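You operate a simulated robot arm through the tools that you are given. There is no shell and no other tool. Be economical: measure what you need, move in short steps, check, and stop when the job is done.

The job below is to be done with a simulated robot arm. You get a single attempt, and the scene is never put back.

JOB
Pile some things up. At the end: the clear jar of beads stands on top of the blue round vase; the yellow polishing pad from the top of the work table stands where the clear jar of beads stood; the brown small box from the top of the work table is on the end of the work table by the card stand, with the black carton from there on top of it and the brown wooden block on top of that; whatever was shut is shut again. Leave all else as you found it, and nothing knocked over.

The check looks at the end state, three seconds after you hand in, the way a careful person would. Anything else that was tipped, shoved, dropped, spilled or broken makes it a failure.

ROBOT AND FRAMES
A 6-joint arm with a two-finger parallel gripper, fixed in place. Base frame: the origin is at the foot of the arm, x ahead of it, y to its left, z up; the work surface is at about z = 0.76. Units: m, degrees, N and s.
With the tool pointing down near the work surface it reaches from about 0.24 to 0.64 m from the base axis. Its first joint turns from -66.0 to 66.0 degrees. Payload 2.7 kg.
The tool frame sits at the grasp point between the pads (the TCP): z along the fingers, y along the line on which they close. The tips reach 0.023 m beyond it. The gripper opens to 0.094 m. The fingers are 0.038 m wide and 0.01 m thick; the gripper's body (0.054 by 0.096 m) begins 0.039 m behind the TCP.
Orientation is that of the tool frame in the base frame, as a unit quaternion [w, x, y, z]. With the fingers straight down and closing along the base's y, the tool's x points along the base's -x, its y along +y and its z along -z.

CONTROLS
- The arm moves only by the tool step_arm. Its argument "steps" is a list of rows, each a list of 7 numbers: the closure in counts, from 0 (fully open) to 255 (shut), then the shift along the tool's x, y, z in units of 400 mm (1.0 is 400 mm), then the turn, a rotation vector about the tool's x, y, z in units of 90 degrees (1.0 is 90 degrees). In form: [[claw, dx, dy, dz, wx, wy, wz], ...]. A call has 1 to 8 rows; each row is the pose to reach, as a shift and turn from the pose commanded when the call began, along the tool's axes at that moment. A call with a number of a shift or a turn outside -1 to 1 is refused whole. Rows are played at 5 a second. More than 0.05 m and 8.6 degrees between two rows, or a gripper value outside its range, and nothing of the call is played. A pose out of reach is approached as far as the arm can. The call stops where the force on the tool passes 40 N (or 10 N more than at its start, if that is more) or the arm is blocked; 0.2 s more then pass. The fingers move at their own pace (about 0.045 m/s each) and stop on an object; they squeeze with about 28 N. The grip force told is the motor's: it shows also when the fingers shut on nothing. Time passes only in rows, and 0.2 s behind the last, so rows that repeat a pose let the fingers close. The reply holds the time, the measured pose of the TCP, the force on the tool along the base axes, the opening and the grip force, in the units named above and with some noise.
- Cameras (640 x 400 px; columns grow to the right, rows downward): "scene" is fixed at [0.0752, -0.4459, 1.3815]; the picture's right is [0.70, -0.72, 0.00], its down [-0.55, -0.53, -0.65] and it looks along [0.46, 0.45, -0.76] (base axes); focal length 214 px, centre (320, 200). "wrist" rides on the gripper at [-0.039, 0, -0.044] in the tool frame; the picture's right is [0.00, -1.00, 0.00], its down [0.97, 0.00, -0.24] and it looks along [0.24, 0.00, 0.97] (tool axes); focal length 218 px, centre (320, 200).
- camera(camera): a new picture of that camera. No time passes.
- locate(camera, pixels): there is no depth. For up to 12 entries [column, row, z] of the newest picture of that camera ("zoom" is the newest enlarged one), the place [x, y] in the base frame at which the ray of that pixel passes the height z, good to about 0.003 m. No time passes.
- enlarge(camera, box): a new picture of the part [left, top, right, bottom] of that camera's present view, enlarged. No time passes.
- finish_job(): hands the job in; it is judged then, once.

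Work in short steps. Measure before you move; look again where a grasp or a placing could have gone wrong, and mend it. You have 80 turns and 46 pictures in all, those below and enlarged ones among them. Open the gripper and draw the arm clear of the work before you hand the job in, unless the task says otherwise; then end with one line.

The tools are called after ">>>" as a command line: name --pt "numbers of a row" for each row, then --argument value for the rest, lists and objects as JSON in quotes. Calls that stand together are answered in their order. step_arm: Moves the arm, as the interface text tells. Its arguments: {"type":"object","properties":{"steps":{"type":"array","items":{"type":"array","items":{"type":"number"}}}},"required":["steps"]} The other tools are called the same way: camera (camera) takes a picture; locate (camera, pixels) gives the place at which the rays of pixels pass given heights; enlarge (camera, box) takes an enlarged picture of a part of a camera's view; finish_job () hands the job in.

At the start:

```text
time_s: 0.0
tool_pos: [0.438, -0.1029, 1.0648]
tool_rot: [0.0, 0.0, 1.0, 0.0]
contact_force: [0.2, 0.4, -0.5]
grip_width: 0.0939
grasp_force: 0.1
```

scene: 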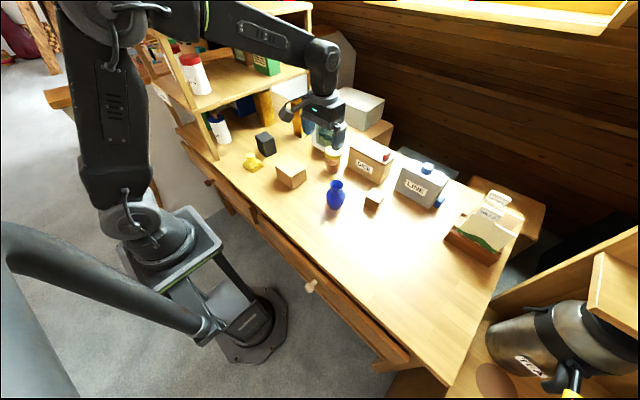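
wrist: 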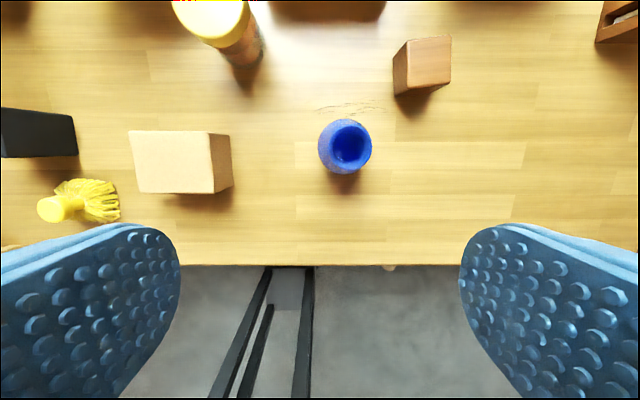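

I see a work table with the blue vase (335,195), a tan box (291,175), a black box (265,144), a wooden block (373,198) and a yellow item (252,162). I'll enlarge to identify everything.

>>> enlarge --camera "scene" --box '[180, 80, 420, 230]'

>>> enlarge --camera "scene" --box '[360, 120, 600, 270]'

```text
2.67 times, centred on (300, 155) of scene
```

zoom: 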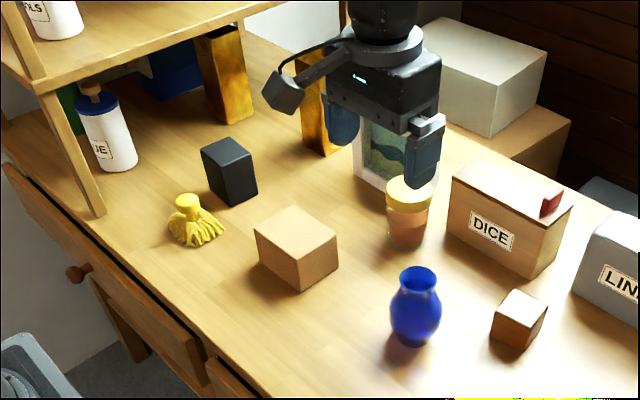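

```text
2.67 times, centred on (480, 195) of scene
```

zoom: 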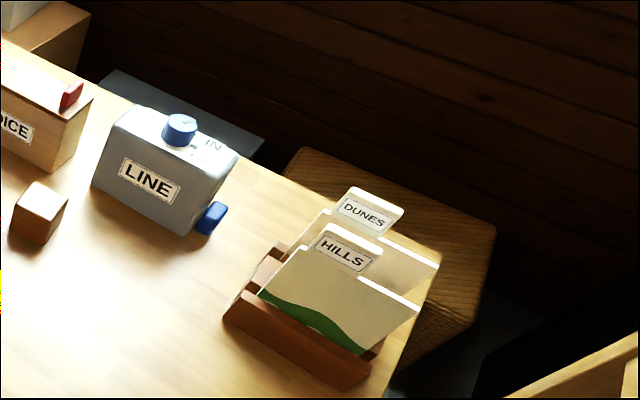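

Jar with yellow lid at zoom (408,210); the card stand is at scene (485,235). Next I'll measure positions on the table plane.

>>> locate --camera "scene" --pixels '[[335, 209, 0.76], [332, 172, 0.76], [252, 170, 0.76], [446, 236, 0.76], [497, 264, 0.76], [445, 385, 0.76], [517, 240, 0.76], [410, 360, 0.76], [370, 210, 0.76], [408, 190, 0.76], [434, 209, 0.76], [350, 175, 0.76]]'

>>> locate --camera "wrist" --pixels '[[345, 145, 0.85], [170, 162, 0.83], [90, 200, 0.78], [425, 65, 0.81], [210, 20, 0.86], [134, 131, 0.83], [208, 133, 0.83], [214, 193, 0.83], [138, 193, 0.83], [330, 265, 0.76]]'

```text
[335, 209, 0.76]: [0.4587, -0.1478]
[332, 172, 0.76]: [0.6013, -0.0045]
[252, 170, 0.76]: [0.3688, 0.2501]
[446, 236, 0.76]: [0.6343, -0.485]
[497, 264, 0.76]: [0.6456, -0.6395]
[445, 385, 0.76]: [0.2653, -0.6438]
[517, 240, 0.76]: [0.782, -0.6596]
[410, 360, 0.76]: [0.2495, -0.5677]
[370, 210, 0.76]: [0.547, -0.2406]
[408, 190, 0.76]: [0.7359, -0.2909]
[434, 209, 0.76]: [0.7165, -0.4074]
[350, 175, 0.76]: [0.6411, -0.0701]
```

```text
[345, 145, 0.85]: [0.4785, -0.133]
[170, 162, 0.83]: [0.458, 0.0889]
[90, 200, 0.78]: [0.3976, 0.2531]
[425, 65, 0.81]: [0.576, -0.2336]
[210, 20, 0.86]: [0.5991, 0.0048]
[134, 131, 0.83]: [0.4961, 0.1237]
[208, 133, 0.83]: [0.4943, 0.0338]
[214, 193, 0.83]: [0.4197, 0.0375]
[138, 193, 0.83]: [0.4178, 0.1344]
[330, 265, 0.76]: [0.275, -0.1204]
```

The box is around (0.46,0.09), the black carton and yellow pad are further left. I move the wrist camera over to y≈0.13 to measure them.

>>> step_arm --pt "0 0.03 0.12 0 0 0 0" --pt "0 0.06 0.24 0 0 0 0" --pt "0 0.09 0.36 0 0 0 0" --pt "0 0.12 0.48 0 0 0 0" --pt "0 0.12 0.6 0 0 0 0" --pt "0 0.12 0.6 0 0 0 0"

>>> camera --camera "wrist"

>>> enlarge --camera "scene" --box '[230, 110, 430, 235]'

```text
time_s: 1.4
tool_pos: [0.3909, 0.1375, 1.0612]
tool_rot: [0.0, 0.001, 1.0, 0.0]
contact_force: [-0.9, 0.3, -0.1]
grip_width: 0.0941
grasp_force: 0.0
```

```text
41 pictures are left
```

wrist: 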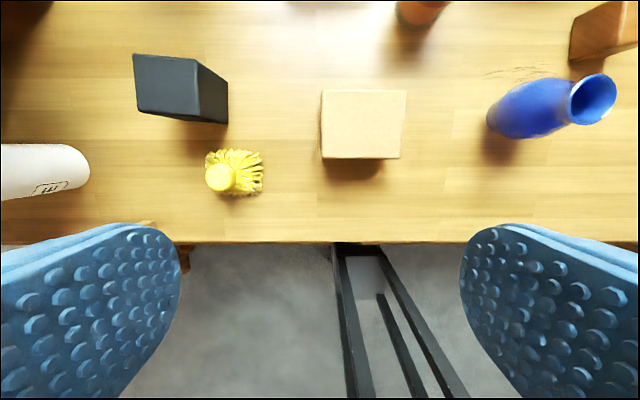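

```text
3.20 times, centred on (330, 172) of scene
```

zoom: 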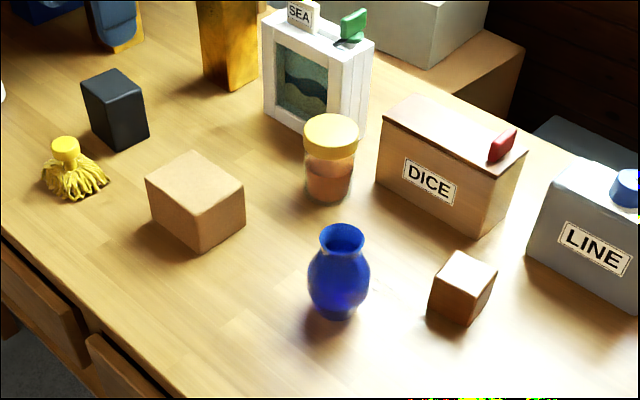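

Now I measure corners of box, carton, block, jar and vase from both views to solve heights.

>>> locate --camera "zoom" --pixels '[[202, 252, 0.76], [201, 205, 0.82], [201, 205, 0.83], [201, 205, 0.84], [127, 150, 0.76], [124, 97, 0.84], [124, 97, 0.85], [467, 324, 0.76], [470, 280, 0.81], [330, 201, 0.76], [331, 133, 0.86], [338, 318, 0.76]]'

>>> locate --camera "wrist" --pixels '[[400, 159, 0.82], [400, 159, 0.83], [322, 159, 0.83], [323, 90, 0.83], [405, 91, 0.83], [134, 54, 0.84], [197, 60, 0.84], [200, 121, 0.84], [139, 112, 0.84], [221, 178, 0.81], [594, 98, 0.84], [235, 172, 0.77]]'

```text
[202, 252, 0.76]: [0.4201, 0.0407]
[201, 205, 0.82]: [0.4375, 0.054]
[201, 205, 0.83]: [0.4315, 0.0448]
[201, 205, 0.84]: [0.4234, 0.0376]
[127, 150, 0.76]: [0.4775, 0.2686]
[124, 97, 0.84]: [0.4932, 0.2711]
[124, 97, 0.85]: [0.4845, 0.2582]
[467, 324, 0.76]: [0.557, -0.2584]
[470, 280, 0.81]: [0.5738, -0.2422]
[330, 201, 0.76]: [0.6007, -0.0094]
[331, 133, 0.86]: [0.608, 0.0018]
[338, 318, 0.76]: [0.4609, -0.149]
```

```text
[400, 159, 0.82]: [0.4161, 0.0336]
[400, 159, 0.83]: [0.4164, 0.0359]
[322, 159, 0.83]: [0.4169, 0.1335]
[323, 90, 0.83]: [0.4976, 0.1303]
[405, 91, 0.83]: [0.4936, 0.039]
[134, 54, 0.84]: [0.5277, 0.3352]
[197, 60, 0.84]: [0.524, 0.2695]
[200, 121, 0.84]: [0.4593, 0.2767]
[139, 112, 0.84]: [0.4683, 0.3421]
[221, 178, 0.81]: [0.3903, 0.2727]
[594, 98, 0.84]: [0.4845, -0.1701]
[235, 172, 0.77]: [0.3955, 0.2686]
```

The carton corner estimates disagree, so I enlarge that area.

>>> enlarge --camera "scene" --box '[236, 120, 316, 200]'

>>> enlarge --camera "wrist" --box '[120, 40, 280, 200]'

```text
5.00 times, centred on (276, 160) of scene
```

zoom: 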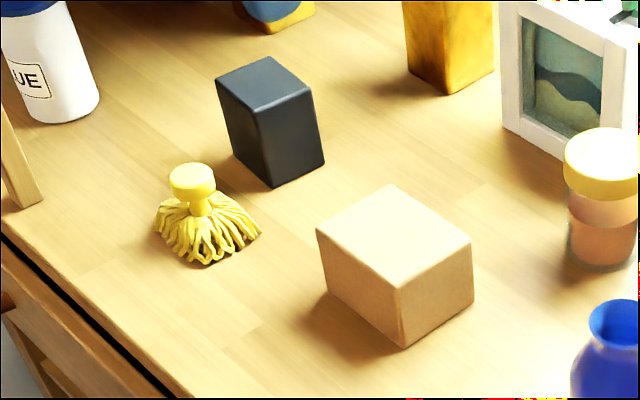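

```text
2.50 times, centred on (200, 120) of wrist
```

zoom: 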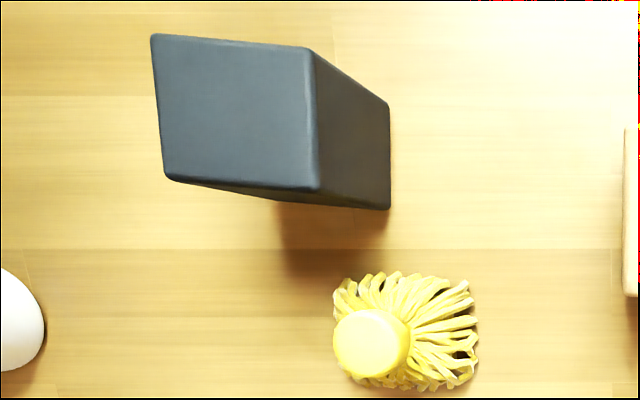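

I locate carton corners in the wrist zoom to solve its height.

>>> locate --camera "zoom" --pixels '[[388, 209, 0.76], [318, 189, 0.85], [318, 189, 0.87], [390, 102, 0.76], [312, 48, 0.85], [312, 48, 0.87], [152, 34, 0.86], [166, 180, 0.86], [370, 342, 0.81], [370, 342, 0.83], [478, 330, 0.76], [400, 390, 0.76]]'

>>> locate --camera "scene" --pixels '[[270.5, 157.3, 0.76], [267.6, 143.5, 0.84], [267.6, 143.5, 0.86], [267.6, 143.5, 0.87], [286.8, 189.2, 0.76], [286.5, 178.0, 0.82], [286.5, 178, 0.83], [286.5, 178, 0.84], [260, 155.8, 0.81], [260, 155.8, 0.82], [278, 172, 0.76]]'

```text
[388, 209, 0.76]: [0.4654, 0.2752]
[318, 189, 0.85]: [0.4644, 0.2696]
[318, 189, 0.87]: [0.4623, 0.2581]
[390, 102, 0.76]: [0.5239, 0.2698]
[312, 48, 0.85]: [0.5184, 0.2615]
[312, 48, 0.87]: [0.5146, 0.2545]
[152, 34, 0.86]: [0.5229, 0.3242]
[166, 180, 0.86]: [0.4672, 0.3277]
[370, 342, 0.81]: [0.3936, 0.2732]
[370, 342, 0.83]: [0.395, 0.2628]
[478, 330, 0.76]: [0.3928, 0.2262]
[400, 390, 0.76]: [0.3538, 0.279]
```

```text
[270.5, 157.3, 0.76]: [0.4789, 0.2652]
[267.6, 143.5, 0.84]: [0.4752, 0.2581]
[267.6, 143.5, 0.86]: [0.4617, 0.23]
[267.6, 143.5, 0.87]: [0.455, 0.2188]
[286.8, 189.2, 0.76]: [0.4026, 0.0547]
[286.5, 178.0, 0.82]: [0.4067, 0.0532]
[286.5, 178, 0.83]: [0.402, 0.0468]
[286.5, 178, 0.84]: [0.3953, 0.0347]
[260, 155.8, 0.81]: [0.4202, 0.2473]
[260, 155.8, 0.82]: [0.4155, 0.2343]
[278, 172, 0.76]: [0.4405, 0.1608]
```

I mis-scaled the scene zoom (it spans 128x80 px); I'll recompute with corrected pixels.

>>> locate --camera "scene" --pixels '[[266.6, 157.4, 0.76], [264.6, 145, 0.83], [264.6, 145, 0.84], [264.6, 145, 0.85], [292.8, 189.2, 0.76], [292, 178, 0.82], [292, 178, 0.83], [292, 178, 0.84], [250.4, 155, 0.81], [250.4, 155, 0.82], [253, 172, 0.76]]'

```text
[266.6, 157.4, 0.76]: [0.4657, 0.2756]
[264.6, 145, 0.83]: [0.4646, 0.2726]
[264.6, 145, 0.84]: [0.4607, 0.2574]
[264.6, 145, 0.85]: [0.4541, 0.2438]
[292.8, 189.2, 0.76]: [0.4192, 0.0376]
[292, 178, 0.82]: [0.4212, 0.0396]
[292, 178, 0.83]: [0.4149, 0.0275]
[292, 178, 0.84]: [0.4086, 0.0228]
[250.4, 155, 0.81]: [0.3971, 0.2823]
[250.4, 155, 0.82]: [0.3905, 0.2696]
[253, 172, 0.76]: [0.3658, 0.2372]
```

Box is ~0.10(y)×0.08(x)×0.06 centred (0.456,0.086). I turn the tool so the fingers close along x and move above it.

>>> step_arm --pt "0 -0.02 -0.02 0 0 0 0.09" --pt "0 -0.04 -0.04 0.03 0 0 0.18" --pt "0 -0.06 -0.06 0.06 0 0 0.27" --pt "0 -0.08 -0.08 0.09 0 0 0.36" --pt "0 -0.1 -0.1 0.12 0 0 0.45" --pt "0 -0.12 -0.12 0.15 0 0 0.54" --pt "0 -0.14 -0.13 0.18 0 0 0.63" --pt "0 -0.163 -0.13 0.2 0 0 0.72"

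>>> step_arm --pt "0 0 0 0.03 0 0 0.09" --pt "0 0 0 0.06 0 0 0.18" --pt "0 0 0 0.09 0 0 0.28" --pt "0 0 0 0.09 0 0 0.28"

>>> camera --camera "wrist"

```text
time_s: 3.2
tool_pos: [0.4563, 0.0852, 0.9855]
tool_rot: [0.001, 0.537, 0.843, 0.0]
contact_force: [0.0, 0.3, 0.5]
grip_width: 0.094
grasp_force: 0.0
```

```text
refused: row 3 steps farther than a row can; nothing moved
```

```text
37 pictures are left
```

wrist: 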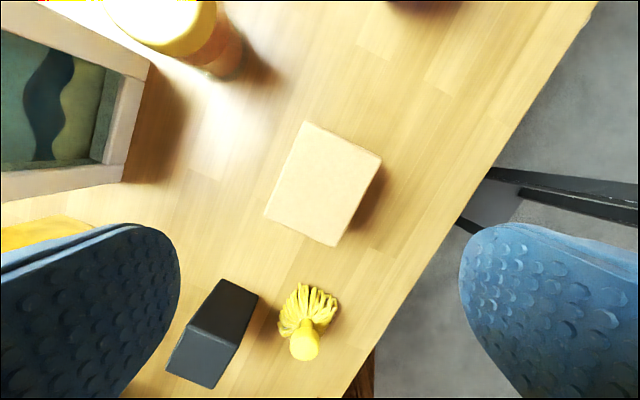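

Rows must stay below 0.095 turns; the box is in view at (322,185). Finishing the rotation.

>>> step_arm --pt "0 0 0 0.02 0 0 0.07" --pt "0 0 0 0.04 0 0 0.14" --pt "0 0 0 0.06 0 0 0.21" --pt "0 0 0 0.08 0 0 0.28" --pt "0 0 0 0.08 0 0 0.28"

>>> camera --camera "wrist"

```text
time_s: 4.4
tool_pos: [0.4543, 0.0848, 0.9538]
tool_rot: [0.0, 0.708, 0.706, 0.0]
contact_force: [0.4, -0.1, -0.5]
grip_width: 0.0942
grasp_force: 0.1
```

```text
36 pictures are left
```

wrist: 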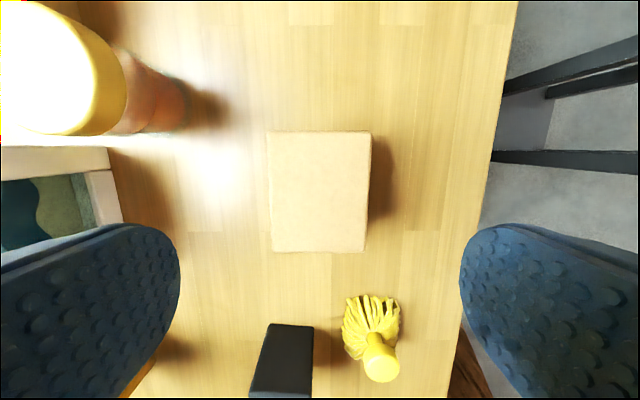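

>>> locate --camera "wrist" --pixels '[[268, 131, 0.82], [371, 131, 0.82], [365, 251, 0.82], [273, 251, 0.82], [320, 240, 0.82], [110, 130, 0.76], [380, 365, 0.81]]'

```text
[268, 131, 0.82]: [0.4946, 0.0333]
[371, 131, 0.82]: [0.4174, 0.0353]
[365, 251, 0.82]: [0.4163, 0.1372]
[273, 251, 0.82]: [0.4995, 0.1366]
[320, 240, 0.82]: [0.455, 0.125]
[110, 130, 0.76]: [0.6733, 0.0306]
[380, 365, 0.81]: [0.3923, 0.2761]
```

Box centre (0.457,0.0855) confirmed. Descending to z≈0.79 with slow final step, then closing.

>>> step_arm --pt "0 0.002 0.006 0.1 0 0 0" --pt "0 0.002 0.006 0.2 0 0 0" --pt "0 0.002 0.006 0.28 0 0 0" --pt "0 0.002 0.006 0.35 0 0 0" --pt "0 0.002 0.006 0.4 0 0 0" --pt "0 0.002 0.006 0.4 0 0 0"

>>> step_arm --pt "255 0 0 0 0 0 0" --pt "255 0 0 0 0 0 0" --pt "255 0 0 0 0 0 0" --pt "255 0 0 0 0 0 0"

```text
time_s: 5.8
tool_pos: [0.4579, 0.0858, 0.7932]
tool_rot: [0.0, 0.706, 0.708, 0.0]
contact_force: [-0.2, 0.1, -0.7]
grip_width: 0.0937
grasp_force: 0.0
```

```text
time_s: 6.8
tool_pos: [0.4582, 0.0855, 0.7947]
tool_rot: [0.0, 0.707, 0.707, 0.0]
contact_force: [-0.6, 0.0, -0.8]
grip_width: 0.0799
grasp_force: 28.6
```

Gripped at 0.080 m. Lifting slowly, then carrying it across.

>>> step_arm --pt "255 0 0 -0.05 0 0 0" --pt "255 0 0 -0.13 0 0 0" --pt "255 0 0 -0.23 0 0 0" --pt "255 0 0 -0.33 0 0 0" --pt "255 0 0 -0.42 0 0 0" --pt "255 0 0 -0.5 0 0 0"

>>> step_arm --pt "255 -0.08 -0.02 0 0 0 0" --pt "255 -0.18 -0.05 0 0 0 0" --pt "255 -0.28 -0.08 0 0 0 0" --pt "255 -0.38 -0.11 0 0 0 0" --pt "255 -0.48 -0.14 0 0 0 0" --pt "255 -0.58 -0.17 0 0 0 0" --pt "255 -0.68 -0.2 0 0 0 0" --pt "255 -0.76 -0.22 0 0 0 0"

>>> step_arm --pt "255 -0.1 0 0 0 0 0" --pt "255 -0.2 0 0 0 0 0" --pt "255 -0.3 0 0 0 0 0" --pt "255 -0.4 0 0 0 0 0" --pt "255 -0.5 0 0 0 0 0" --pt "255 -0.6 0 0 0 0 0" --pt "255 -0.7 0 0 0 0 0" --pt "255 -0.7 0 0 0 0 0"

>>> camera --camera "scene"

>>> camera --camera "wrist"

```text
time_s: 8.2
tool_pos: [0.459, 0.084, 0.9944]
tool_rot: [-0.001, 0.707, 0.707, 0.0]
contact_force: [0.7, -0.7, -0.7]
grip_width: 0.08
grasp_force: 28.0
```

```text
time_s: 10.0
tool_pos: [0.3716, -0.2206, 0.9934]
tool_rot: [0.0, 0.707, 0.707, 0.0]
contact_force: [0.0, 0.3, -2.1]
grip_width: 0.0797
grasp_force: 27.7
```

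```text
time_s: 11.8
tool_pos: [0.3697, -0.499, 0.9935]
tool_rot: [-0.001, 0.707, 0.707, 0.001]
contact_force: [-0.4, 0.2, -0.7]
grip_width: 0.0799
grasp_force: 28.1
```

```text
35 pictures are left
```

scene: 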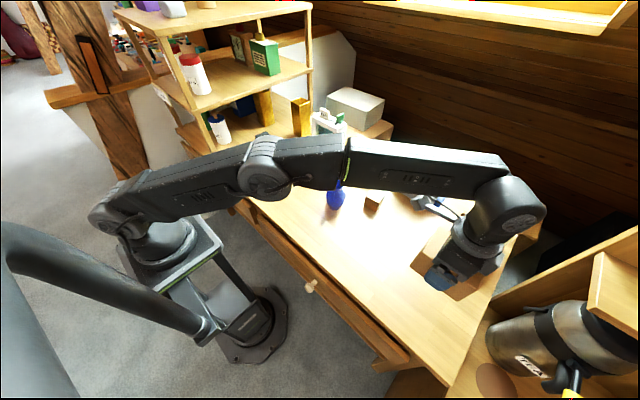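

```text
34 pictures are left
```

wrist: 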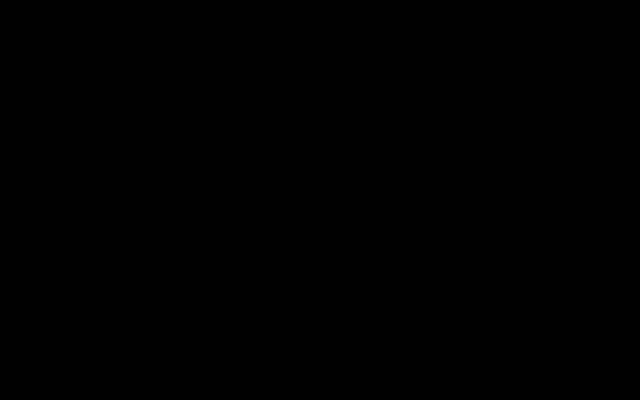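

The arm reaches (0.37,-0.499) fine. Lowering to just above touch height (TCP 0.7945 at contact).

>>> step_arm --pt "255 0 0 0.1 0 0 0" --pt "255 0 0 0.2 0 0 0" --pt "255 0 0 0.3 0 0 0" --pt "255 0 0 0.39 0 0 0" --pt "255 0 0 0.45 0 0 0" --pt "255 0 0 0.485 0 0 0" --pt "255 0 0 0.492 0 0 0" --pt "255 0 0 0.494 0 0 0"

```text
time_s: 13.6
tool_pos: [0.3686, -0.4983, 0.7961]
tool_rot: [0.0, 0.707, 0.707, 0.0]
contact_force: [-0.1, -0.1, -1.7]
grip_width: 0.0796
grasp_force: 27.7
```

Still about 1.5 mm above touch; I lower slightly and open.

>>> step_arm --pt "255 0 0 0.003 0 0 0" --pt "255 0 0 0.005 0 0 0" --pt "255 0 0 0.005 0 0 0"

>>> step_arm --pt "0 0 0 0 0 0 0" --pt "0 0 0 0 0 0 0" --pt "0 0 0 0 0 0 0" --pt "0 0 0 -0.08 0 0 0" --pt "0 0 0 -0.2 0 0 0" --pt "0 0 0 -0.32 0 0 0" --pt "0 0.1 0 -0.44 0 0 0" --pt "0 0.2 0 -0.5 0 0 0"

>>> camera --camera "wrist"

```text
time_s: 14.4
tool_pos: [0.3688, -0.4988, 0.7945]
tool_rot: [0.0, 0.707, 0.707, 0.001]
contact_force: [0.1, 0.7, -1.1]
grip_width: 0.0797
grasp_force: 27.8
```

```text
refused: row 7 steps farther than a row can; nothing moved
```

```text
33 pictures are left
```

wrist: 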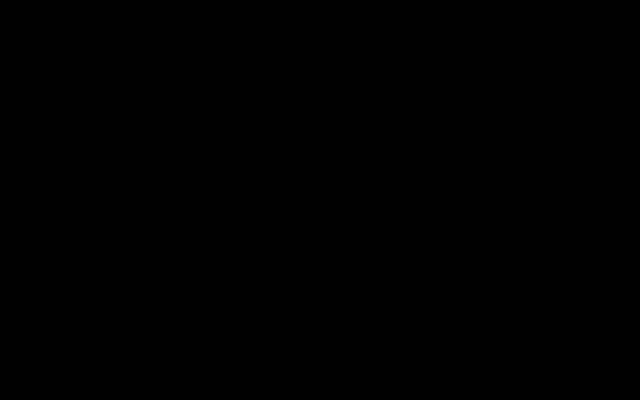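

Height matches; the release call was refused for step size, so I resend it with smaller rows.

>>> step_arm --pt "0 0 0 0.002 0 0 0" --pt "0 0 0 0.002 0 0 0" --pt "0 0 0 0.002 0 0 0" --pt "0 0 0 -0.06 0 0 0" --pt "0 0 0 -0.15 0 0 0" --pt "0 0 0 -0.26 0 0 0" --pt "0 0 0 -0.37 0 0 0" --pt "0 0.06 0 -0.46 0 0 0"

>>> camera --camera "wrist"

```text
time_s: 16.2
tool_pos: [0.3684, -0.4718, 0.9742]
tool_rot: [-0.001, 0.708, 0.707, 0.0]
contact_force: [0.4, -0.4, 0.3]
grip_width: 0.0941
grasp_force: 0.2
```

```text
32 pictures are left
```

wrist: 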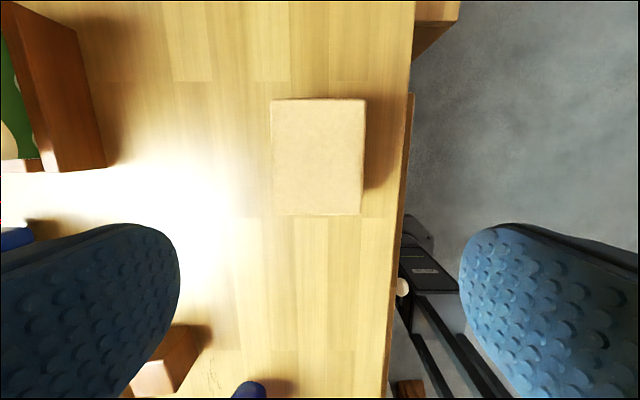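

The box stands at about wrist (318,157). I verify its position, and move back over toward the carton.

>>> locate --camera "wrist" --pixels '[[271, 100, 0.82], [366, 100, 0.82], [361, 214, 0.82], [275, 214, 0.82], [165, 375, 0.81]]'

>>> step_arm --pt "0 0.1 0 -0.04 0 0 0" --pt "0 0.21 0.02 -0.06 0 0 0" --pt "0 0.32 0.04 -0.06 0 0 0" --pt "0 0.43 0.06 -0.06 0 0 0" --pt "0 0.54 0.08 -0.06 0 0 0" --pt "0 0.65 0.1 -0.06 0 0 0" --pt "0 0.76 0.12 -0.06 0 0 0" --pt "0 0.87 0.14 -0.06 0 0 0"

>>> step_arm --pt "0 0.1 0.02 0 0 0 0" --pt "0 0.21 0.04 0 0 0 0" --pt "0 0.32 0.06 0 0 0 0" --pt "0 0.43 0.08 0 0 0 0" --pt "0 0.54 0.1 0 0 0 0" --pt "0 0.65 0.12 0 0 0 0" --pt "0 0.75 0.14 0 0 0 0" --pt "0 0.85 0.14 0 0 0 0"

>>> camera --camera "wrist"

```text
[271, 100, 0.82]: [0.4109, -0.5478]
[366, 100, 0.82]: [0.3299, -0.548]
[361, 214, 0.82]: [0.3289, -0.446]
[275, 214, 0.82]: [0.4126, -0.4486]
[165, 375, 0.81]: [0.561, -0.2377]
```

```text
time_s: 18.0
tool_pos: [0.4253, -0.1267, 1.0034]
tool_rot: [0.0, 0.707, 0.707, -0.001]
contact_force: [0.3, 1.1, -0.2]
grip_width: 0.0941
grasp_force: 0.0
```

```text
time_s: 19.8
tool_pos: [0.4822, 0.2145, 1.0023]
tool_rot: [0.0, 0.708, 0.706, 0.0]
contact_force: [-0.2, -0.5, 0.1]
grip_width: 0.0939
grasp_force: 0.1
```

```text
31 pictures are left
```

wrist: 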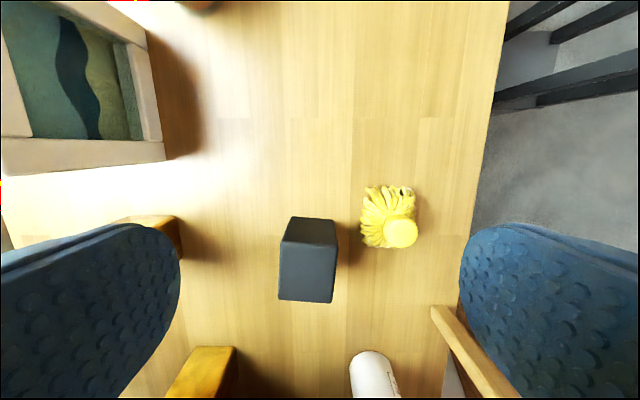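

Carton top spans (280,240)-(335,302). I locate its corners, the mop's nearest edge and the shelf post.

>>> locate --camera "wrist" --pixels '[[281, 240, 0.835], [337, 244, 0.835], [332, 302, 0.835], [279, 299, 0.835], [287, 217, 0.76], [334, 221, 0.76], [360, 236, 0.77], [360, 205, 0.77], [400, 233, 0.81], [350, 360, 0.9], [445, 310, 0.9], [165, 215, 0.85]]'

```text
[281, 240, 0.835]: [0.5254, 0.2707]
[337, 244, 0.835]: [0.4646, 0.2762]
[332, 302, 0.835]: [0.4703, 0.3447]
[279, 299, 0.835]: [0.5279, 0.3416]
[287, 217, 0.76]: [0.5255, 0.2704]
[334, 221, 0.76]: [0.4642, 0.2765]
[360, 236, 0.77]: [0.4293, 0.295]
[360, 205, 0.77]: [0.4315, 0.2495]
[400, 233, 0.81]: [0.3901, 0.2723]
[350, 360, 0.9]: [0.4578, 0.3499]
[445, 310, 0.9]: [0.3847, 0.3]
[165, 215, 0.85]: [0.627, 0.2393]
```

Carton centre (0.497,0.308), turned −5°, height 0.075. Before descending I check how close the shelf board and leg are.

>>> locate --camera "scene" --pixels '[[215, 158, 0.76], [205, 107, 0.95], [205, 107, 1.0], [308, 72, 0.95], [308, 72, 1.0], [205, 107, 1.05], [308, 72, 1.05]]'

>>> enlarge --camera "scene" --box '[110, 20, 350, 170]'

```text
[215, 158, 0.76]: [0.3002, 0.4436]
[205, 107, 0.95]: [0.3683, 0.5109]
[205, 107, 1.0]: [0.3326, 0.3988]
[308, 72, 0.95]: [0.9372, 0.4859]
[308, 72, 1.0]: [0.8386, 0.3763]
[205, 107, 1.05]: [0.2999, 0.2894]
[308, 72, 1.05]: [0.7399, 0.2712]
```

```text
2.67 times, centred on (230, 95) of scene
```

zoom: 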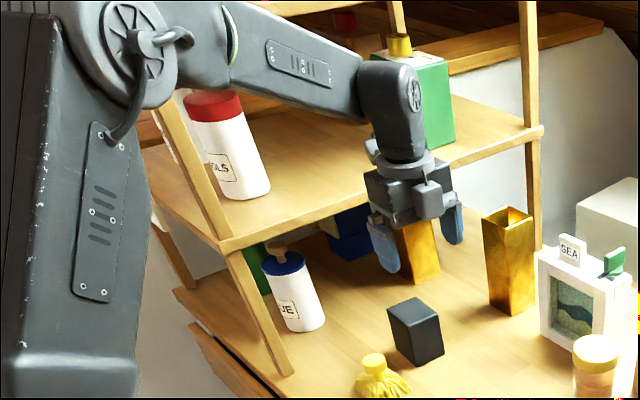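

Shelf front plane is at y≈0.44, giving ~0.13 m margin. I align over the carton (gripper pre-closed to ~0.081 to clear the mop) and descend.

>>> step_arm --pt "35 0.08 0.015 0 0 0 0.02" --pt "35 0.16 0.03 0 0 0 0.04" --pt "35 0.234 0.037 0 0 0 0.055" --pt "35 0.234 0.037 0.1 0 0 0.055" --pt "35 0.234 0.037 0.18 0 0 0.055" --pt "35 0.234 0.037 0.18 0 0 0.055"

>>> camera --camera "wrist"

```text
time_s: 21.2
tool_pos: [0.4974, 0.3073, 0.9346]
tool_rot: [0.001, 0.737, 0.676, 0.006]
contact_force: [-11.9, -12.9, 25.8]
grip_width: 0.0811
grasp_force: 0.0
```

```text
29 pictures are left
```

wrist: 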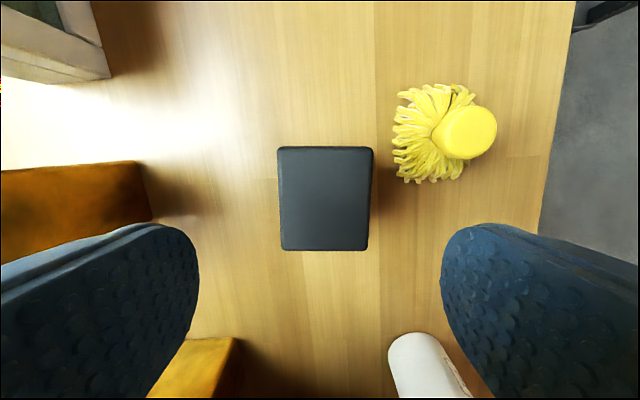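

A force of 31 N with nothing under the fingers: some part of the arm is touching something. I look before moving.

>>> enlarge --camera "scene" --box '[110, 20, 350, 170]'

```text
2.67 times, centred on (230, 95) of scene
```

zoom: 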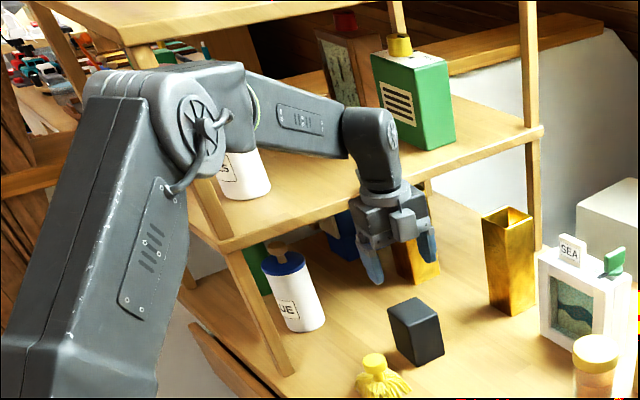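

The upper/forearm link looks to be pressing on the shelf post region. Retreat upward and away along the same path.

>>> step_arm --pt "35 0 0 -0.08 0 0 0" --pt "35 0 0 -0.18 0 0 0" --pt "35 0 0 -0.18 0 0 0"

>>> enlarge --camera "scene" --box '[110, 20, 350, 170]'

```text
time_s: 22.0
tool_pos: [0.4981, 0.306, 1.0029]
tool_rot: [0.0, 0.737, 0.676, 0.0]
contact_force: [-0.2, 0.5, -0.4]
grip_width: 0.0808
grasp_force: 0.0
```

```text
2.67 times, centred on (230, 95) of scene
```

zoom: 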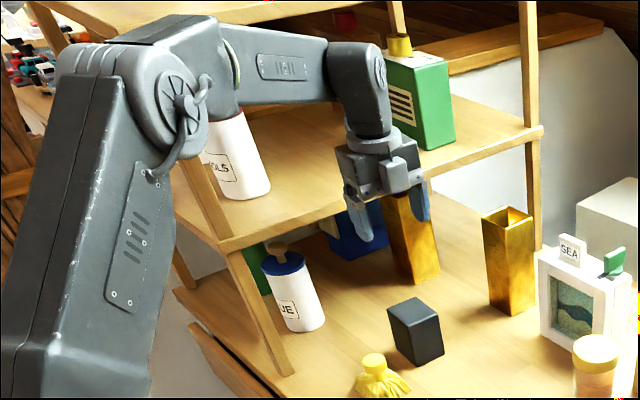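

Force is gone and the red-lid bottle is unmoved. I'll tilt the tool ~25° in the plane of the finger pads (fingers pointing toward +y) so the elbow stays away from the shelf.

>>> step_arm --pt "35 0 0 0 0 0.07 0" --pt "35 0 0 0 0 0.14 0" --pt "35 0 0 0 0 0.21 0" --pt "35 0 0 0 0 0.28 0" --pt "35 0 0 0 0 0.28 0"

>>> camera --camera "scene"

```text
time_s: 23.2
tool_pos: [0.4966, 0.3081, 1.0017]
tool_rot: [-0.147, 0.719, 0.66, 0.161]
contact_force: [-0.4, 0.8, 0.1]
grip_width: 0.081
grasp_force: 0.1
```

```text
26 pictures are left
```

scene: 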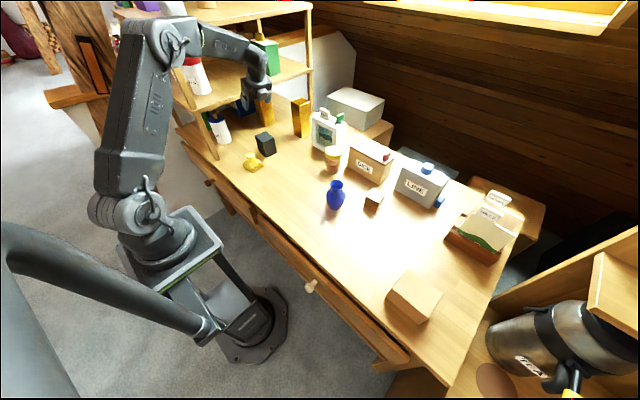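

Elbow now stands well clear. I descend vertically (in tool axes dz 0.905, dx −0.426 per unit), first to z≈0.90 to check forces.

>>> step_arm --pt "35 -0.03 0 0.06 0 0 0" --pt "35 -0.06 0 0.12 0 0 0" --pt "35 -0.09 0 0.18 0 0 0" --pt "35 -0.119 0 0.225 0 0 0" --pt "35 -0.119 0 0.225 0 0 0"

>>> camera --camera "wrist"

```text
time_s: 24.4
tool_pos: [0.4984, 0.3023, 0.8994]
tool_rot: [-0.148, 0.719, 0.66, 0.16]
contact_force: [0.6, -0.2, -0.5]
grip_width: 0.0812
grasp_force: 0.0
```

```text
25 pictures are left
```

wrist: 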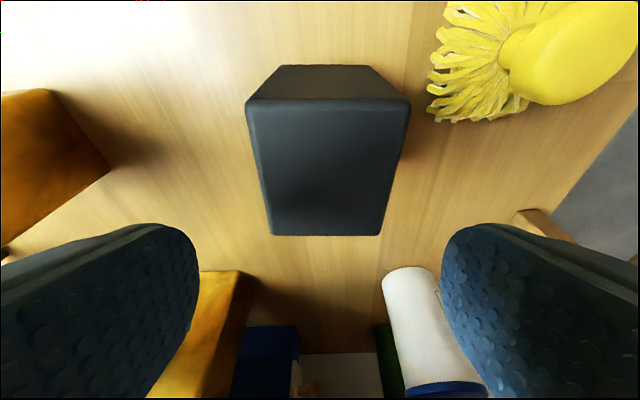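

No contact. Carton ~3 mm to the right of centre; I correct and descend to z≈0.815, then close.

>>> step_arm --pt "35 -0.03 -0.006 0.06 0 0 0" --pt "35 -0.056 -0.006 0.12 0 0 0" --pt "35 -0.075 -0.006 0.16 0 0 0" --pt "35 -0.09 -0.006 0.191 0 0 0" --pt "35 -0.09 -0.006 0.191 0 0 0"

>>> step_arm --pt "255 0 0 0 0 0 0" --pt "255 0 0 0 0 0 0" --pt "255 0 0 0 0 0 0" --pt "255 0 0 0 0 0 0"

```text
time_s: 25.6
tool_pos: [0.4952, 0.3044, 0.8172]
tool_rot: [-0.146, 0.719, 0.659, 0.163]
contact_force: [-4.6, -3.3, 16.7]
grip_width: 0.0812
grasp_force: 0.0
```

```text
time_s: 26.6
tool_pos: [0.4945, 0.3031, 0.8175]
tool_rot: [-0.146, 0.719, 0.66, 0.162]
contact_force: [6.0, -1.7, 21.3]
grip_width: 0.0596
grasp_force: 27.7
```

Gripped at 0.060 but with ~17 N upward contact (body on carton edge or elbow). Lifting straight up now.

>>> step_arm --pt "255 0.013 0 -0.027 0 0 0" --pt "255 0.03 0 -0.06 0 0 0" --pt "255 0.06 0 -0.12 0 0 0" --pt "255 0.09 0 -0.19 0 0 0" --pt "255 0.13 0 -0.28 0 0 0" --pt "255 0.18 0 -0.38 0 0 0" --pt "255 0.18 0 -0.38 0 0 0"

>>> enlarge --camera "scene" --box '[110, 20, 350, 170]'

```text
time_s: 28.2
tool_pos: [0.4927, 0.3039, 0.9826]
tool_rot: [-0.147, 0.719, 0.66, 0.161]
contact_force: [-0.1, 0.8, -1.4]
grip_width: 0.0596
grasp_force: 28.2
```

```text
2.67 times, centred on (230, 95) of scene
```

zoom: 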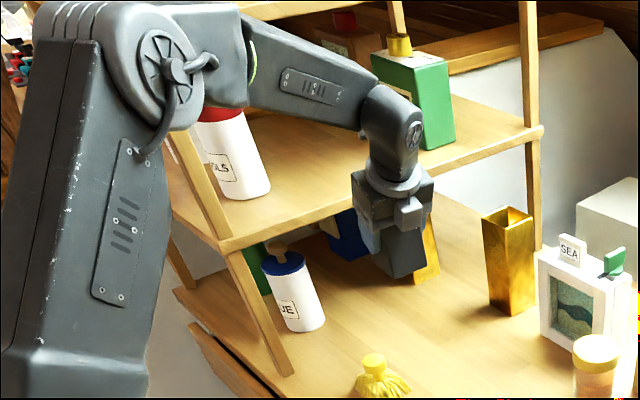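

Carton held, bottles undisturbed. The hold is tilted, so I'll set the carton down mid-table at the brown box's old free spot (0.456,0.10) and regrasp vertically.

>>> step_arm --pt "255 -0.07 -0.007 -0.033 0 0 0" --pt "255 -0.17 -0.017 -0.08 0 0 0" --pt "255 -0.27 -0.027 -0.127 0 0 0" --pt "255 -0.37 -0.037 -0.174 0 0 0" --pt "255 -0.467 -0.047 -0.22 0 0 0" --pt "255 -0.467 -0.047 -0.22 0 0 0"

>>> step_arm --pt "255 -0.043 0 0.09 0 0 0" --pt "255 -0.085 0 0.18 0 0 0" --pt "255 -0.128 0 0.27 0 0 0" --pt "255 -0.151 0 0.32 0 0 0" --pt "255 -0.165 0 0.35 0 0 0" --pt "255 -0.169 0 0.36 0 0 0" --pt "255 -0.169 0 0.36 0 0 0"

>>> enlarge --camera "scene" --box '[190, 90, 390, 215]'

```text
time_s: 29.6
tool_pos: [0.4567, 0.0987, 0.9848]
tool_rot: [-0.147, 0.72, 0.659, 0.161]
contact_force: [-0.1, -0.6, -1.0]
grip_width: 0.0596
grasp_force: 28.0
```

```text
time_s: 31.2
tool_pos: [0.4558, 0.1002, 0.8246]
tool_rot: [-0.148, 0.719, 0.659, 0.161]
contact_force: [0.2, -0.2, -1.1]
grip_width: 0.0596
grasp_force: 28.2
```

```text
3.20 times, centred on (290, 152) of scene
```

zoom: 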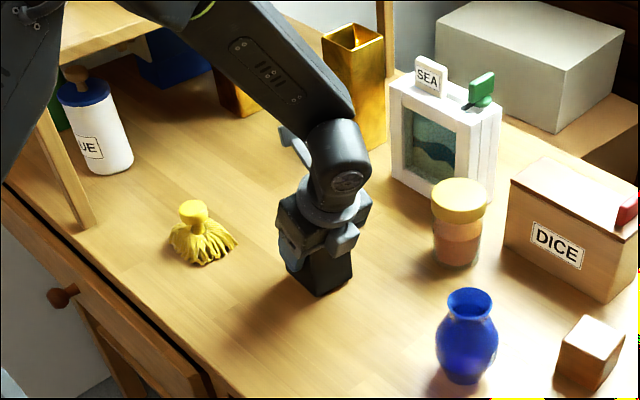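

Carton hovers ~7 mm above the table. Lowering the last bit in small steps.

>>> step_arm --pt "255 -0.002 0 0.005 0 0 0" --pt "255 -0.004 0 0.009 0 0 0" --pt "255 -0.006 0 0.013 0 0 0" --pt "255 -0.007 0 0.0155 0 0 0" --pt "255 -0.007 0 0.0155 0 0 0"

```text
time_s: 32.4
tool_pos: [0.4577, 0.0983, 0.8184]
tool_rot: [-0.147, 0.72, 0.659, 0.161]
contact_force: [-0.5, 0.5, -1.2]
grip_width: 0.0595
grasp_force: 28.2
```

No contact yet; continuing 1–3 mm.

>>> step_arm --pt "255 -0.001 0 0.0025 0 0 0" --pt "255 -0.001 0 0.0025 0 0 0"

>>> step_arm --pt "255 -0.001 0 0.0025 0 0 0" --pt "255 -0.001 0 0.0025 0 0 0"

```text
time_s: 33.0
tool_pos: [0.4578, 0.0995, 0.8176]
tool_rot: [-0.148, 0.719, 0.659, 0.161]
contact_force: [-1.6, -2.2, 4.2]
grip_width: 0.0595
grasp_force: 28.0
```

```text
time_s: 33.6
tool_pos: [0.4575, 0.1, 0.8175]
tool_rot: [-0.147, 0.719, 0.66, 0.163]
contact_force: [-6.2, -6.4, 25.8]
grip_width: 0.0598
grasp_force: 27.6
```

Touchdown confirmed. Open and back off along the tool axis.

>>> step_arm --pt "0 0 0 -0.004 0 0 0" --pt "0 0 0 -0.004 0 0 0" --pt "0 0 0 -0.004 0 0 0" --pt "0 0 0 -0.07 0 0 0" --pt "0 0 0 -0.17 0 0 0" --pt "0 0 0 -0.27 0 0 0" --pt "0 0 0 -0.35 0 0 0"

>>> step_arm --pt "0 0 0 0 0 -0.07 0" --pt "0 0 0 0 0 -0.14 0" --pt "0 0 0 0 0 -0.21 0" --pt "0 0 0 0 0 -0.28 0" --pt "0 0 0 0 0 -0.28 0"

>>> camera --camera "wrist"

```text
time_s: 35.2
tool_pos: [0.4528, 0.0395, 0.9423]
tool_rot: [-0.148, 0.719, 0.66, 0.16]
contact_force: [-0.1, 0.7, -0.9]
grip_width: 0.0938
grasp_force: 0.0
```

```text
time_s: 36.4
tool_pos: [0.4522, 0.0396, 0.9421]
tool_rot: [0.0, 0.737, 0.676, -0.001]
contact_force: [0.0, -0.8, -0.3]
grip_width: 0.0938
grasp_force: 0.1
```

```text
22 pictures are left
```

wrist: 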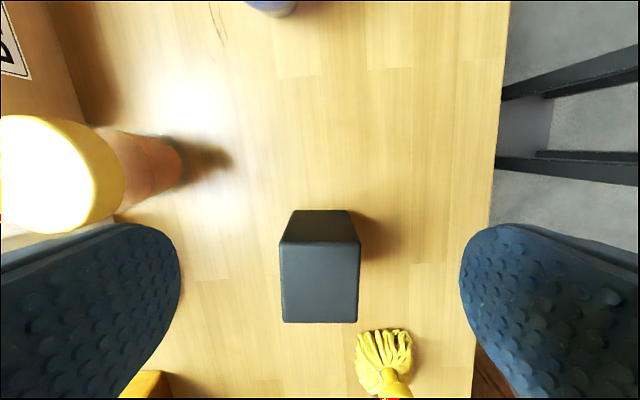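

>>> locate --camera "wrist" --pixels '[[281, 242, 0.835], [360, 242, 0.835], [357, 322, 0.835], [283, 322, 0.835], [292, 210, 0.76], [352, 210, 0.76], [362, 360, 0.77], [210, 160, 0.76], [20, 235, 0.855]]'

```text
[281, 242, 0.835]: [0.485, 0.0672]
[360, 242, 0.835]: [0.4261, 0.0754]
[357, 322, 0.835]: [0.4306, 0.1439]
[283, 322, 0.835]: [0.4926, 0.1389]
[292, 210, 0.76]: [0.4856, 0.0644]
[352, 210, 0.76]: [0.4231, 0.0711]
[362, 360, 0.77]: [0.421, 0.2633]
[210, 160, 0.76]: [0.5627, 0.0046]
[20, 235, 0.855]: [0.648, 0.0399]
```

Carton centred at (0.458,0.105), aligned with the tool yaw. Move over it vertically, descend to z≈0.805 and grip.

>>> step_arm --pt "0 0.08 0 0 0 0 0" --pt "0 0.164 0 0 0 0 0" --pt "0 0.164 0 0.1 0 0 0" --pt "0 0.164 0 0.2 0 0 0" --pt "0 0.164 0 0.28 0 0 0" --pt "0 0.164 0 0.342 0 0 0" --pt "0 0.164 0 0.342 0 0 0"

>>> step_arm --pt "255 0 0 0 0 0 0" --pt "255 0 0 0 0 0 0" --pt "255 0 0 0 0 0 0" --pt "255 0 0 0 0 0 0" --pt "255 0 0 0 0 0 0"

```text
time_s: 38.0
tool_pos: [0.4569, 0.1051, 0.8057]
tool_rot: [0.001, 0.737, 0.676, 0.0]
contact_force: [-3.8, -0.2, 11.5]
grip_width: 0.0939
grasp_force: 0.0
```

```text
time_s: 39.2
tool_pos: [0.4576, 0.1055, 0.8065]
tool_rot: [0.001, 0.738, 0.675, 0.002]
contact_force: [6.5, 0.0, 14.2]
grip_width: 0.0598
grasp_force: 27.9
```

Gripped at 0.060; the light contact means the carton top is at ≈0.845. Lifting and carrying to the box at (0.371,-0.498).

>>> step_arm --pt "255 0 0 -0.04 0 0 0" --pt "255 0 0 -0.12 0 0 0" --pt "255 0 0 -0.22 0 0 0" --pt "255 0 0 -0.32 0 0 0" --pt "255 0 0 -0.42 0 0 -0.03" --pt "255 0 0 -0.5 0 0 -0.055" --pt "255 0 0 -0.5 0 0 -0.055"

>>> step_arm --pt "255 -0.08 -0.02 0 0 0 0" --pt "255 -0.18 -0.05 0 0 0 0" --pt "255 -0.28 -0.08 0 0 0 0" --pt "255 -0.38 -0.11 0 0 0 0" --pt "255 -0.48 -0.14 0 0 0 0" --pt "255 -0.58 -0.17 0 0 0 0" --pt "255 -0.68 -0.2 0 0 0 0" --pt "255 -0.76 -0.215 0 0 0 0"

>>> step_arm --pt "255 -0.1 0 0 0 0 0" --pt "255 -0.2 0 0 0 0 0" --pt "255 -0.3 0 0 0 0 0" --pt "255 -0.4 0 0 0 0 0" --pt "255 -0.5 0 0 0 0 0" --pt "255 -0.6 0 0 0 0 0" --pt "255 -0.7 0 0 0 0 0" --pt "255 -0.74 0 0 0 0 0"

```text
time_s: 40.8
tool_pos: [0.4597, 0.1054, 1.0062]
tool_rot: [0.0, 0.707, 0.707, 0.0]
contact_force: [0.4, -0.1, -0.1]
grip_width: 0.0597
grasp_force: 27.8
```

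```text
time_s: 42.6
tool_pos: [0.372, -0.199, 1.0066]
tool_rot: [0.0, 0.707, 0.707, 0.0]
contact_force: [-0.4, -0.8, -0.9]
grip_width: 0.0595
grasp_force: 27.5
```

```text
time_s: 44.4
tool_pos: [0.3713, -0.4948, 1.0073]
tool_rot: [0.0, 0.707, 0.707, 0.001]
contact_force: [0.2, 0.5, -0.8]
grip_width: 0.0595
grasp_force: 28.4
```

Above the box. Lower to TCP≈0.88 (contact expected ≈0.867–0.875), then creep.

>>> step_arm --pt "255 0 0 0.1 0 0 0" --pt "255 -0.005 0 0.19 0 0 0" --pt "255 -0.005 0 0.26 0 0 0" --pt "255 -0.005 0 0.295 0 0 0" --pt "255 -0.005 0 0.31 0 0 0" --pt "255 -0.005 0 0.318 0 0 0" --pt "255 -0.005 0 0.318 0 0 0"

>>> enlarge --camera "scene" --box '[360, 220, 520, 320]'

```text
time_s: 46.0
tool_pos: [0.3716, -0.496, 0.8777]
tool_rot: [0.0, 0.707, 0.707, 0.0]
contact_force: [0.2, 0.6, -1.7]
grip_width: 0.0594
grasp_force: 28.2
```

```text
4.00 times, centred on (440, 270) of scene
```

zoom: 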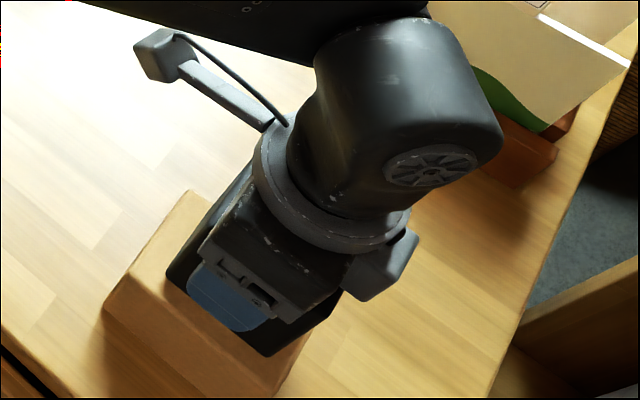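

Close to the box top. Creeping 1.2 mm per row until force shows.

>>> step_arm --pt "255 0 0 0.004 0 0 0" --pt "255 0 0 0.008 0 0 0" --pt "255 0 0 0.012 0 0 0" --pt "255 0 0 0.015 0 0 0"

>>> step_arm --pt "255 0 0 0.003 0 0 0" --pt "255 0 0 0.006 0 0 0"

```text
time_s: 47.0
tool_pos: [0.3719, -0.4972, 0.8755]
tool_rot: [0.001, 0.707, 0.707, -0.001]
contact_force: [-3.8, 6.8, 22.0]
grip_width: 0.0598
grasp_force: 28.1
```

```text
time_s: 47.6
tool_pos: [0.3713, -0.4973, 0.875]
tool_rot: [0.005, 0.707, 0.707, -0.001]
contact_force: [-3.6, 4.4, 33.2]
grip_width: 0.0597
grasp_force: 27.9
```

Contact at 0.8755. Relax the command to that level, open, and rise.

>>> step_arm --pt "255 0 0 -0.012 0 0 0" --pt "255 0 0 -0.013 0 0 0"

>>> step_arm --pt "0 0 0 0 0 0 0" --pt "0 0 0 0 0 0 0" --pt "0 0 0 0 0 0 0" --pt "0 0 0 -0.06 0 0 0" --pt "0 0 0 -0.15 0 0 0" --pt "0 0 0 -0.25 0 0 0" --pt "0 0 0 -0.34 0 0 0"

>>> step_arm --pt "0 0.08 0 0 0 0 0" --pt "0 0.2 0.03 0 0 0 0" --pt "0 0.3 0.08 0 0 0 0" --pt "0 0.4 0.14 0 0 0 0" --pt "0 0.48 0.2 0 0 0 0" --pt "0 0.56 0.26 0 0 0 0" --pt "0 0.56 0.26 0 0 0 0"

>>> camera --camera "wrist"

>>> camera --camera "scene"

```text
time_s: 48.2
tool_pos: [0.3704, -0.4959, 0.8742]
tool_rot: [0.001, 0.707, 0.707, 0.0]
contact_force: [1.4, -4.7, 10.9]
grip_width: 0.0596
grasp_force: 28.2
```

```text
time_s: 49.8
tool_pos: [0.3694, -0.4972, 1.0117]
tool_rot: [-0.001, 0.707, 0.707, 0.001]
contact_force: [0.2, 0.6, -0.3]
grip_width: 0.0941
grasp_force: 0.2
```

```text
time_s: 51.4
tool_pos: [0.4769, -0.2711, 1.0119]
tool_rot: [0.0, 0.707, 0.707, 0.0]
contact_force: [0.1, -0.3, -0.1]
grip_width: 0.0941
grasp_force: 0.1
```

```text
20 pictures are left
```

wrist: 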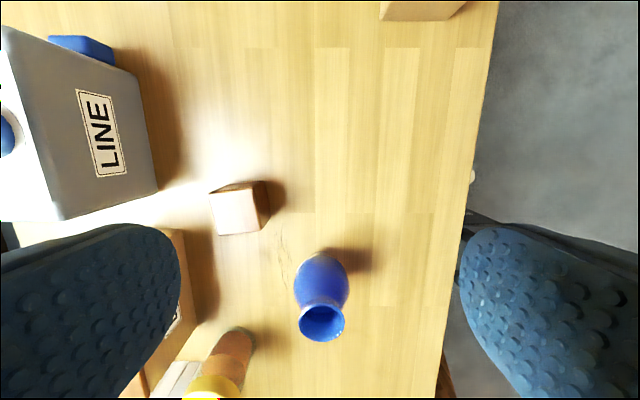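

```text
19 pictures are left
```

scene: 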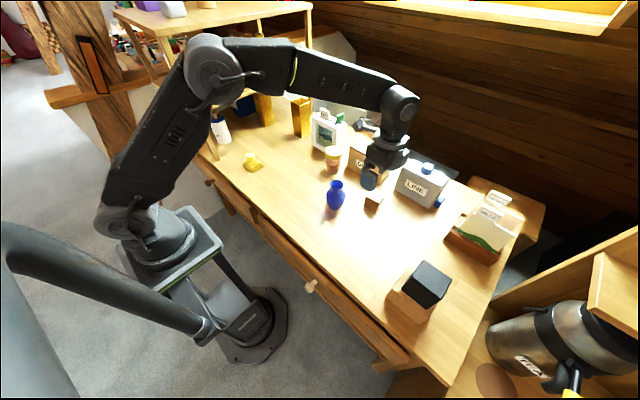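

The carton stands on the box. Now the block at wrist (237,210): enlarge to see its faces.

>>> enlarge --camera "wrist" --box '[180, 160, 308, 240]'

```text
5.00 times, centred on (244, 200) of wrist
```

zoom: 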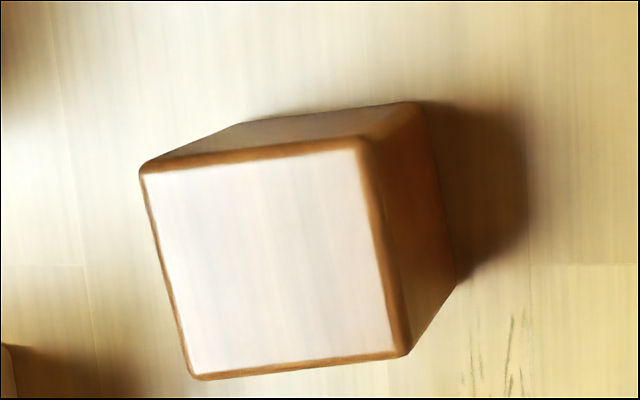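

>>> locate --camera "zoom" --pixels '[[142, 165, 0.81], [365, 140, 0.81], [405, 355, 0.81], [195, 380, 0.81], [453, 280, 0.76], [420, 102, 0.76], [405, 355, 0.82], [405, 355, 0.8], [365, 140, 0.8], [142, 165, 0.8]]'

>>> locate --camera "wrist" --pixels '[[324, 262, 0.76], [321, 322, 0.88], [321, 322, 0.86], [298, 320, 0.88], [344, 320, 0.88], [205, 395, 0.86], [232, 340, 0.76], [160, 185, 0.8], [60, 220, 0.86]]'

```text
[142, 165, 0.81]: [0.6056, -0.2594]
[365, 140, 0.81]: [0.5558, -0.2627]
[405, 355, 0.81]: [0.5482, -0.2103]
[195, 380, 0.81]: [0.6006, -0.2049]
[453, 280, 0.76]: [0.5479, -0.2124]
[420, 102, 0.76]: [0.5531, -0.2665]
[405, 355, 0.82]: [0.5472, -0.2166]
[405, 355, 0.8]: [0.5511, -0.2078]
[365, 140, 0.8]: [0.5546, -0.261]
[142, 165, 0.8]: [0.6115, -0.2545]
```

```text
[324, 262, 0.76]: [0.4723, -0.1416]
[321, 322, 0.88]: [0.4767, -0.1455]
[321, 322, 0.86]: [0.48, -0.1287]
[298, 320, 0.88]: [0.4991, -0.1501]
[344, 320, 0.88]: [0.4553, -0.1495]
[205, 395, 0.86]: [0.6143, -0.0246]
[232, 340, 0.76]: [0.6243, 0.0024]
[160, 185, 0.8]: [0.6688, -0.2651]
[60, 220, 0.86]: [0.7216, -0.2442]
```

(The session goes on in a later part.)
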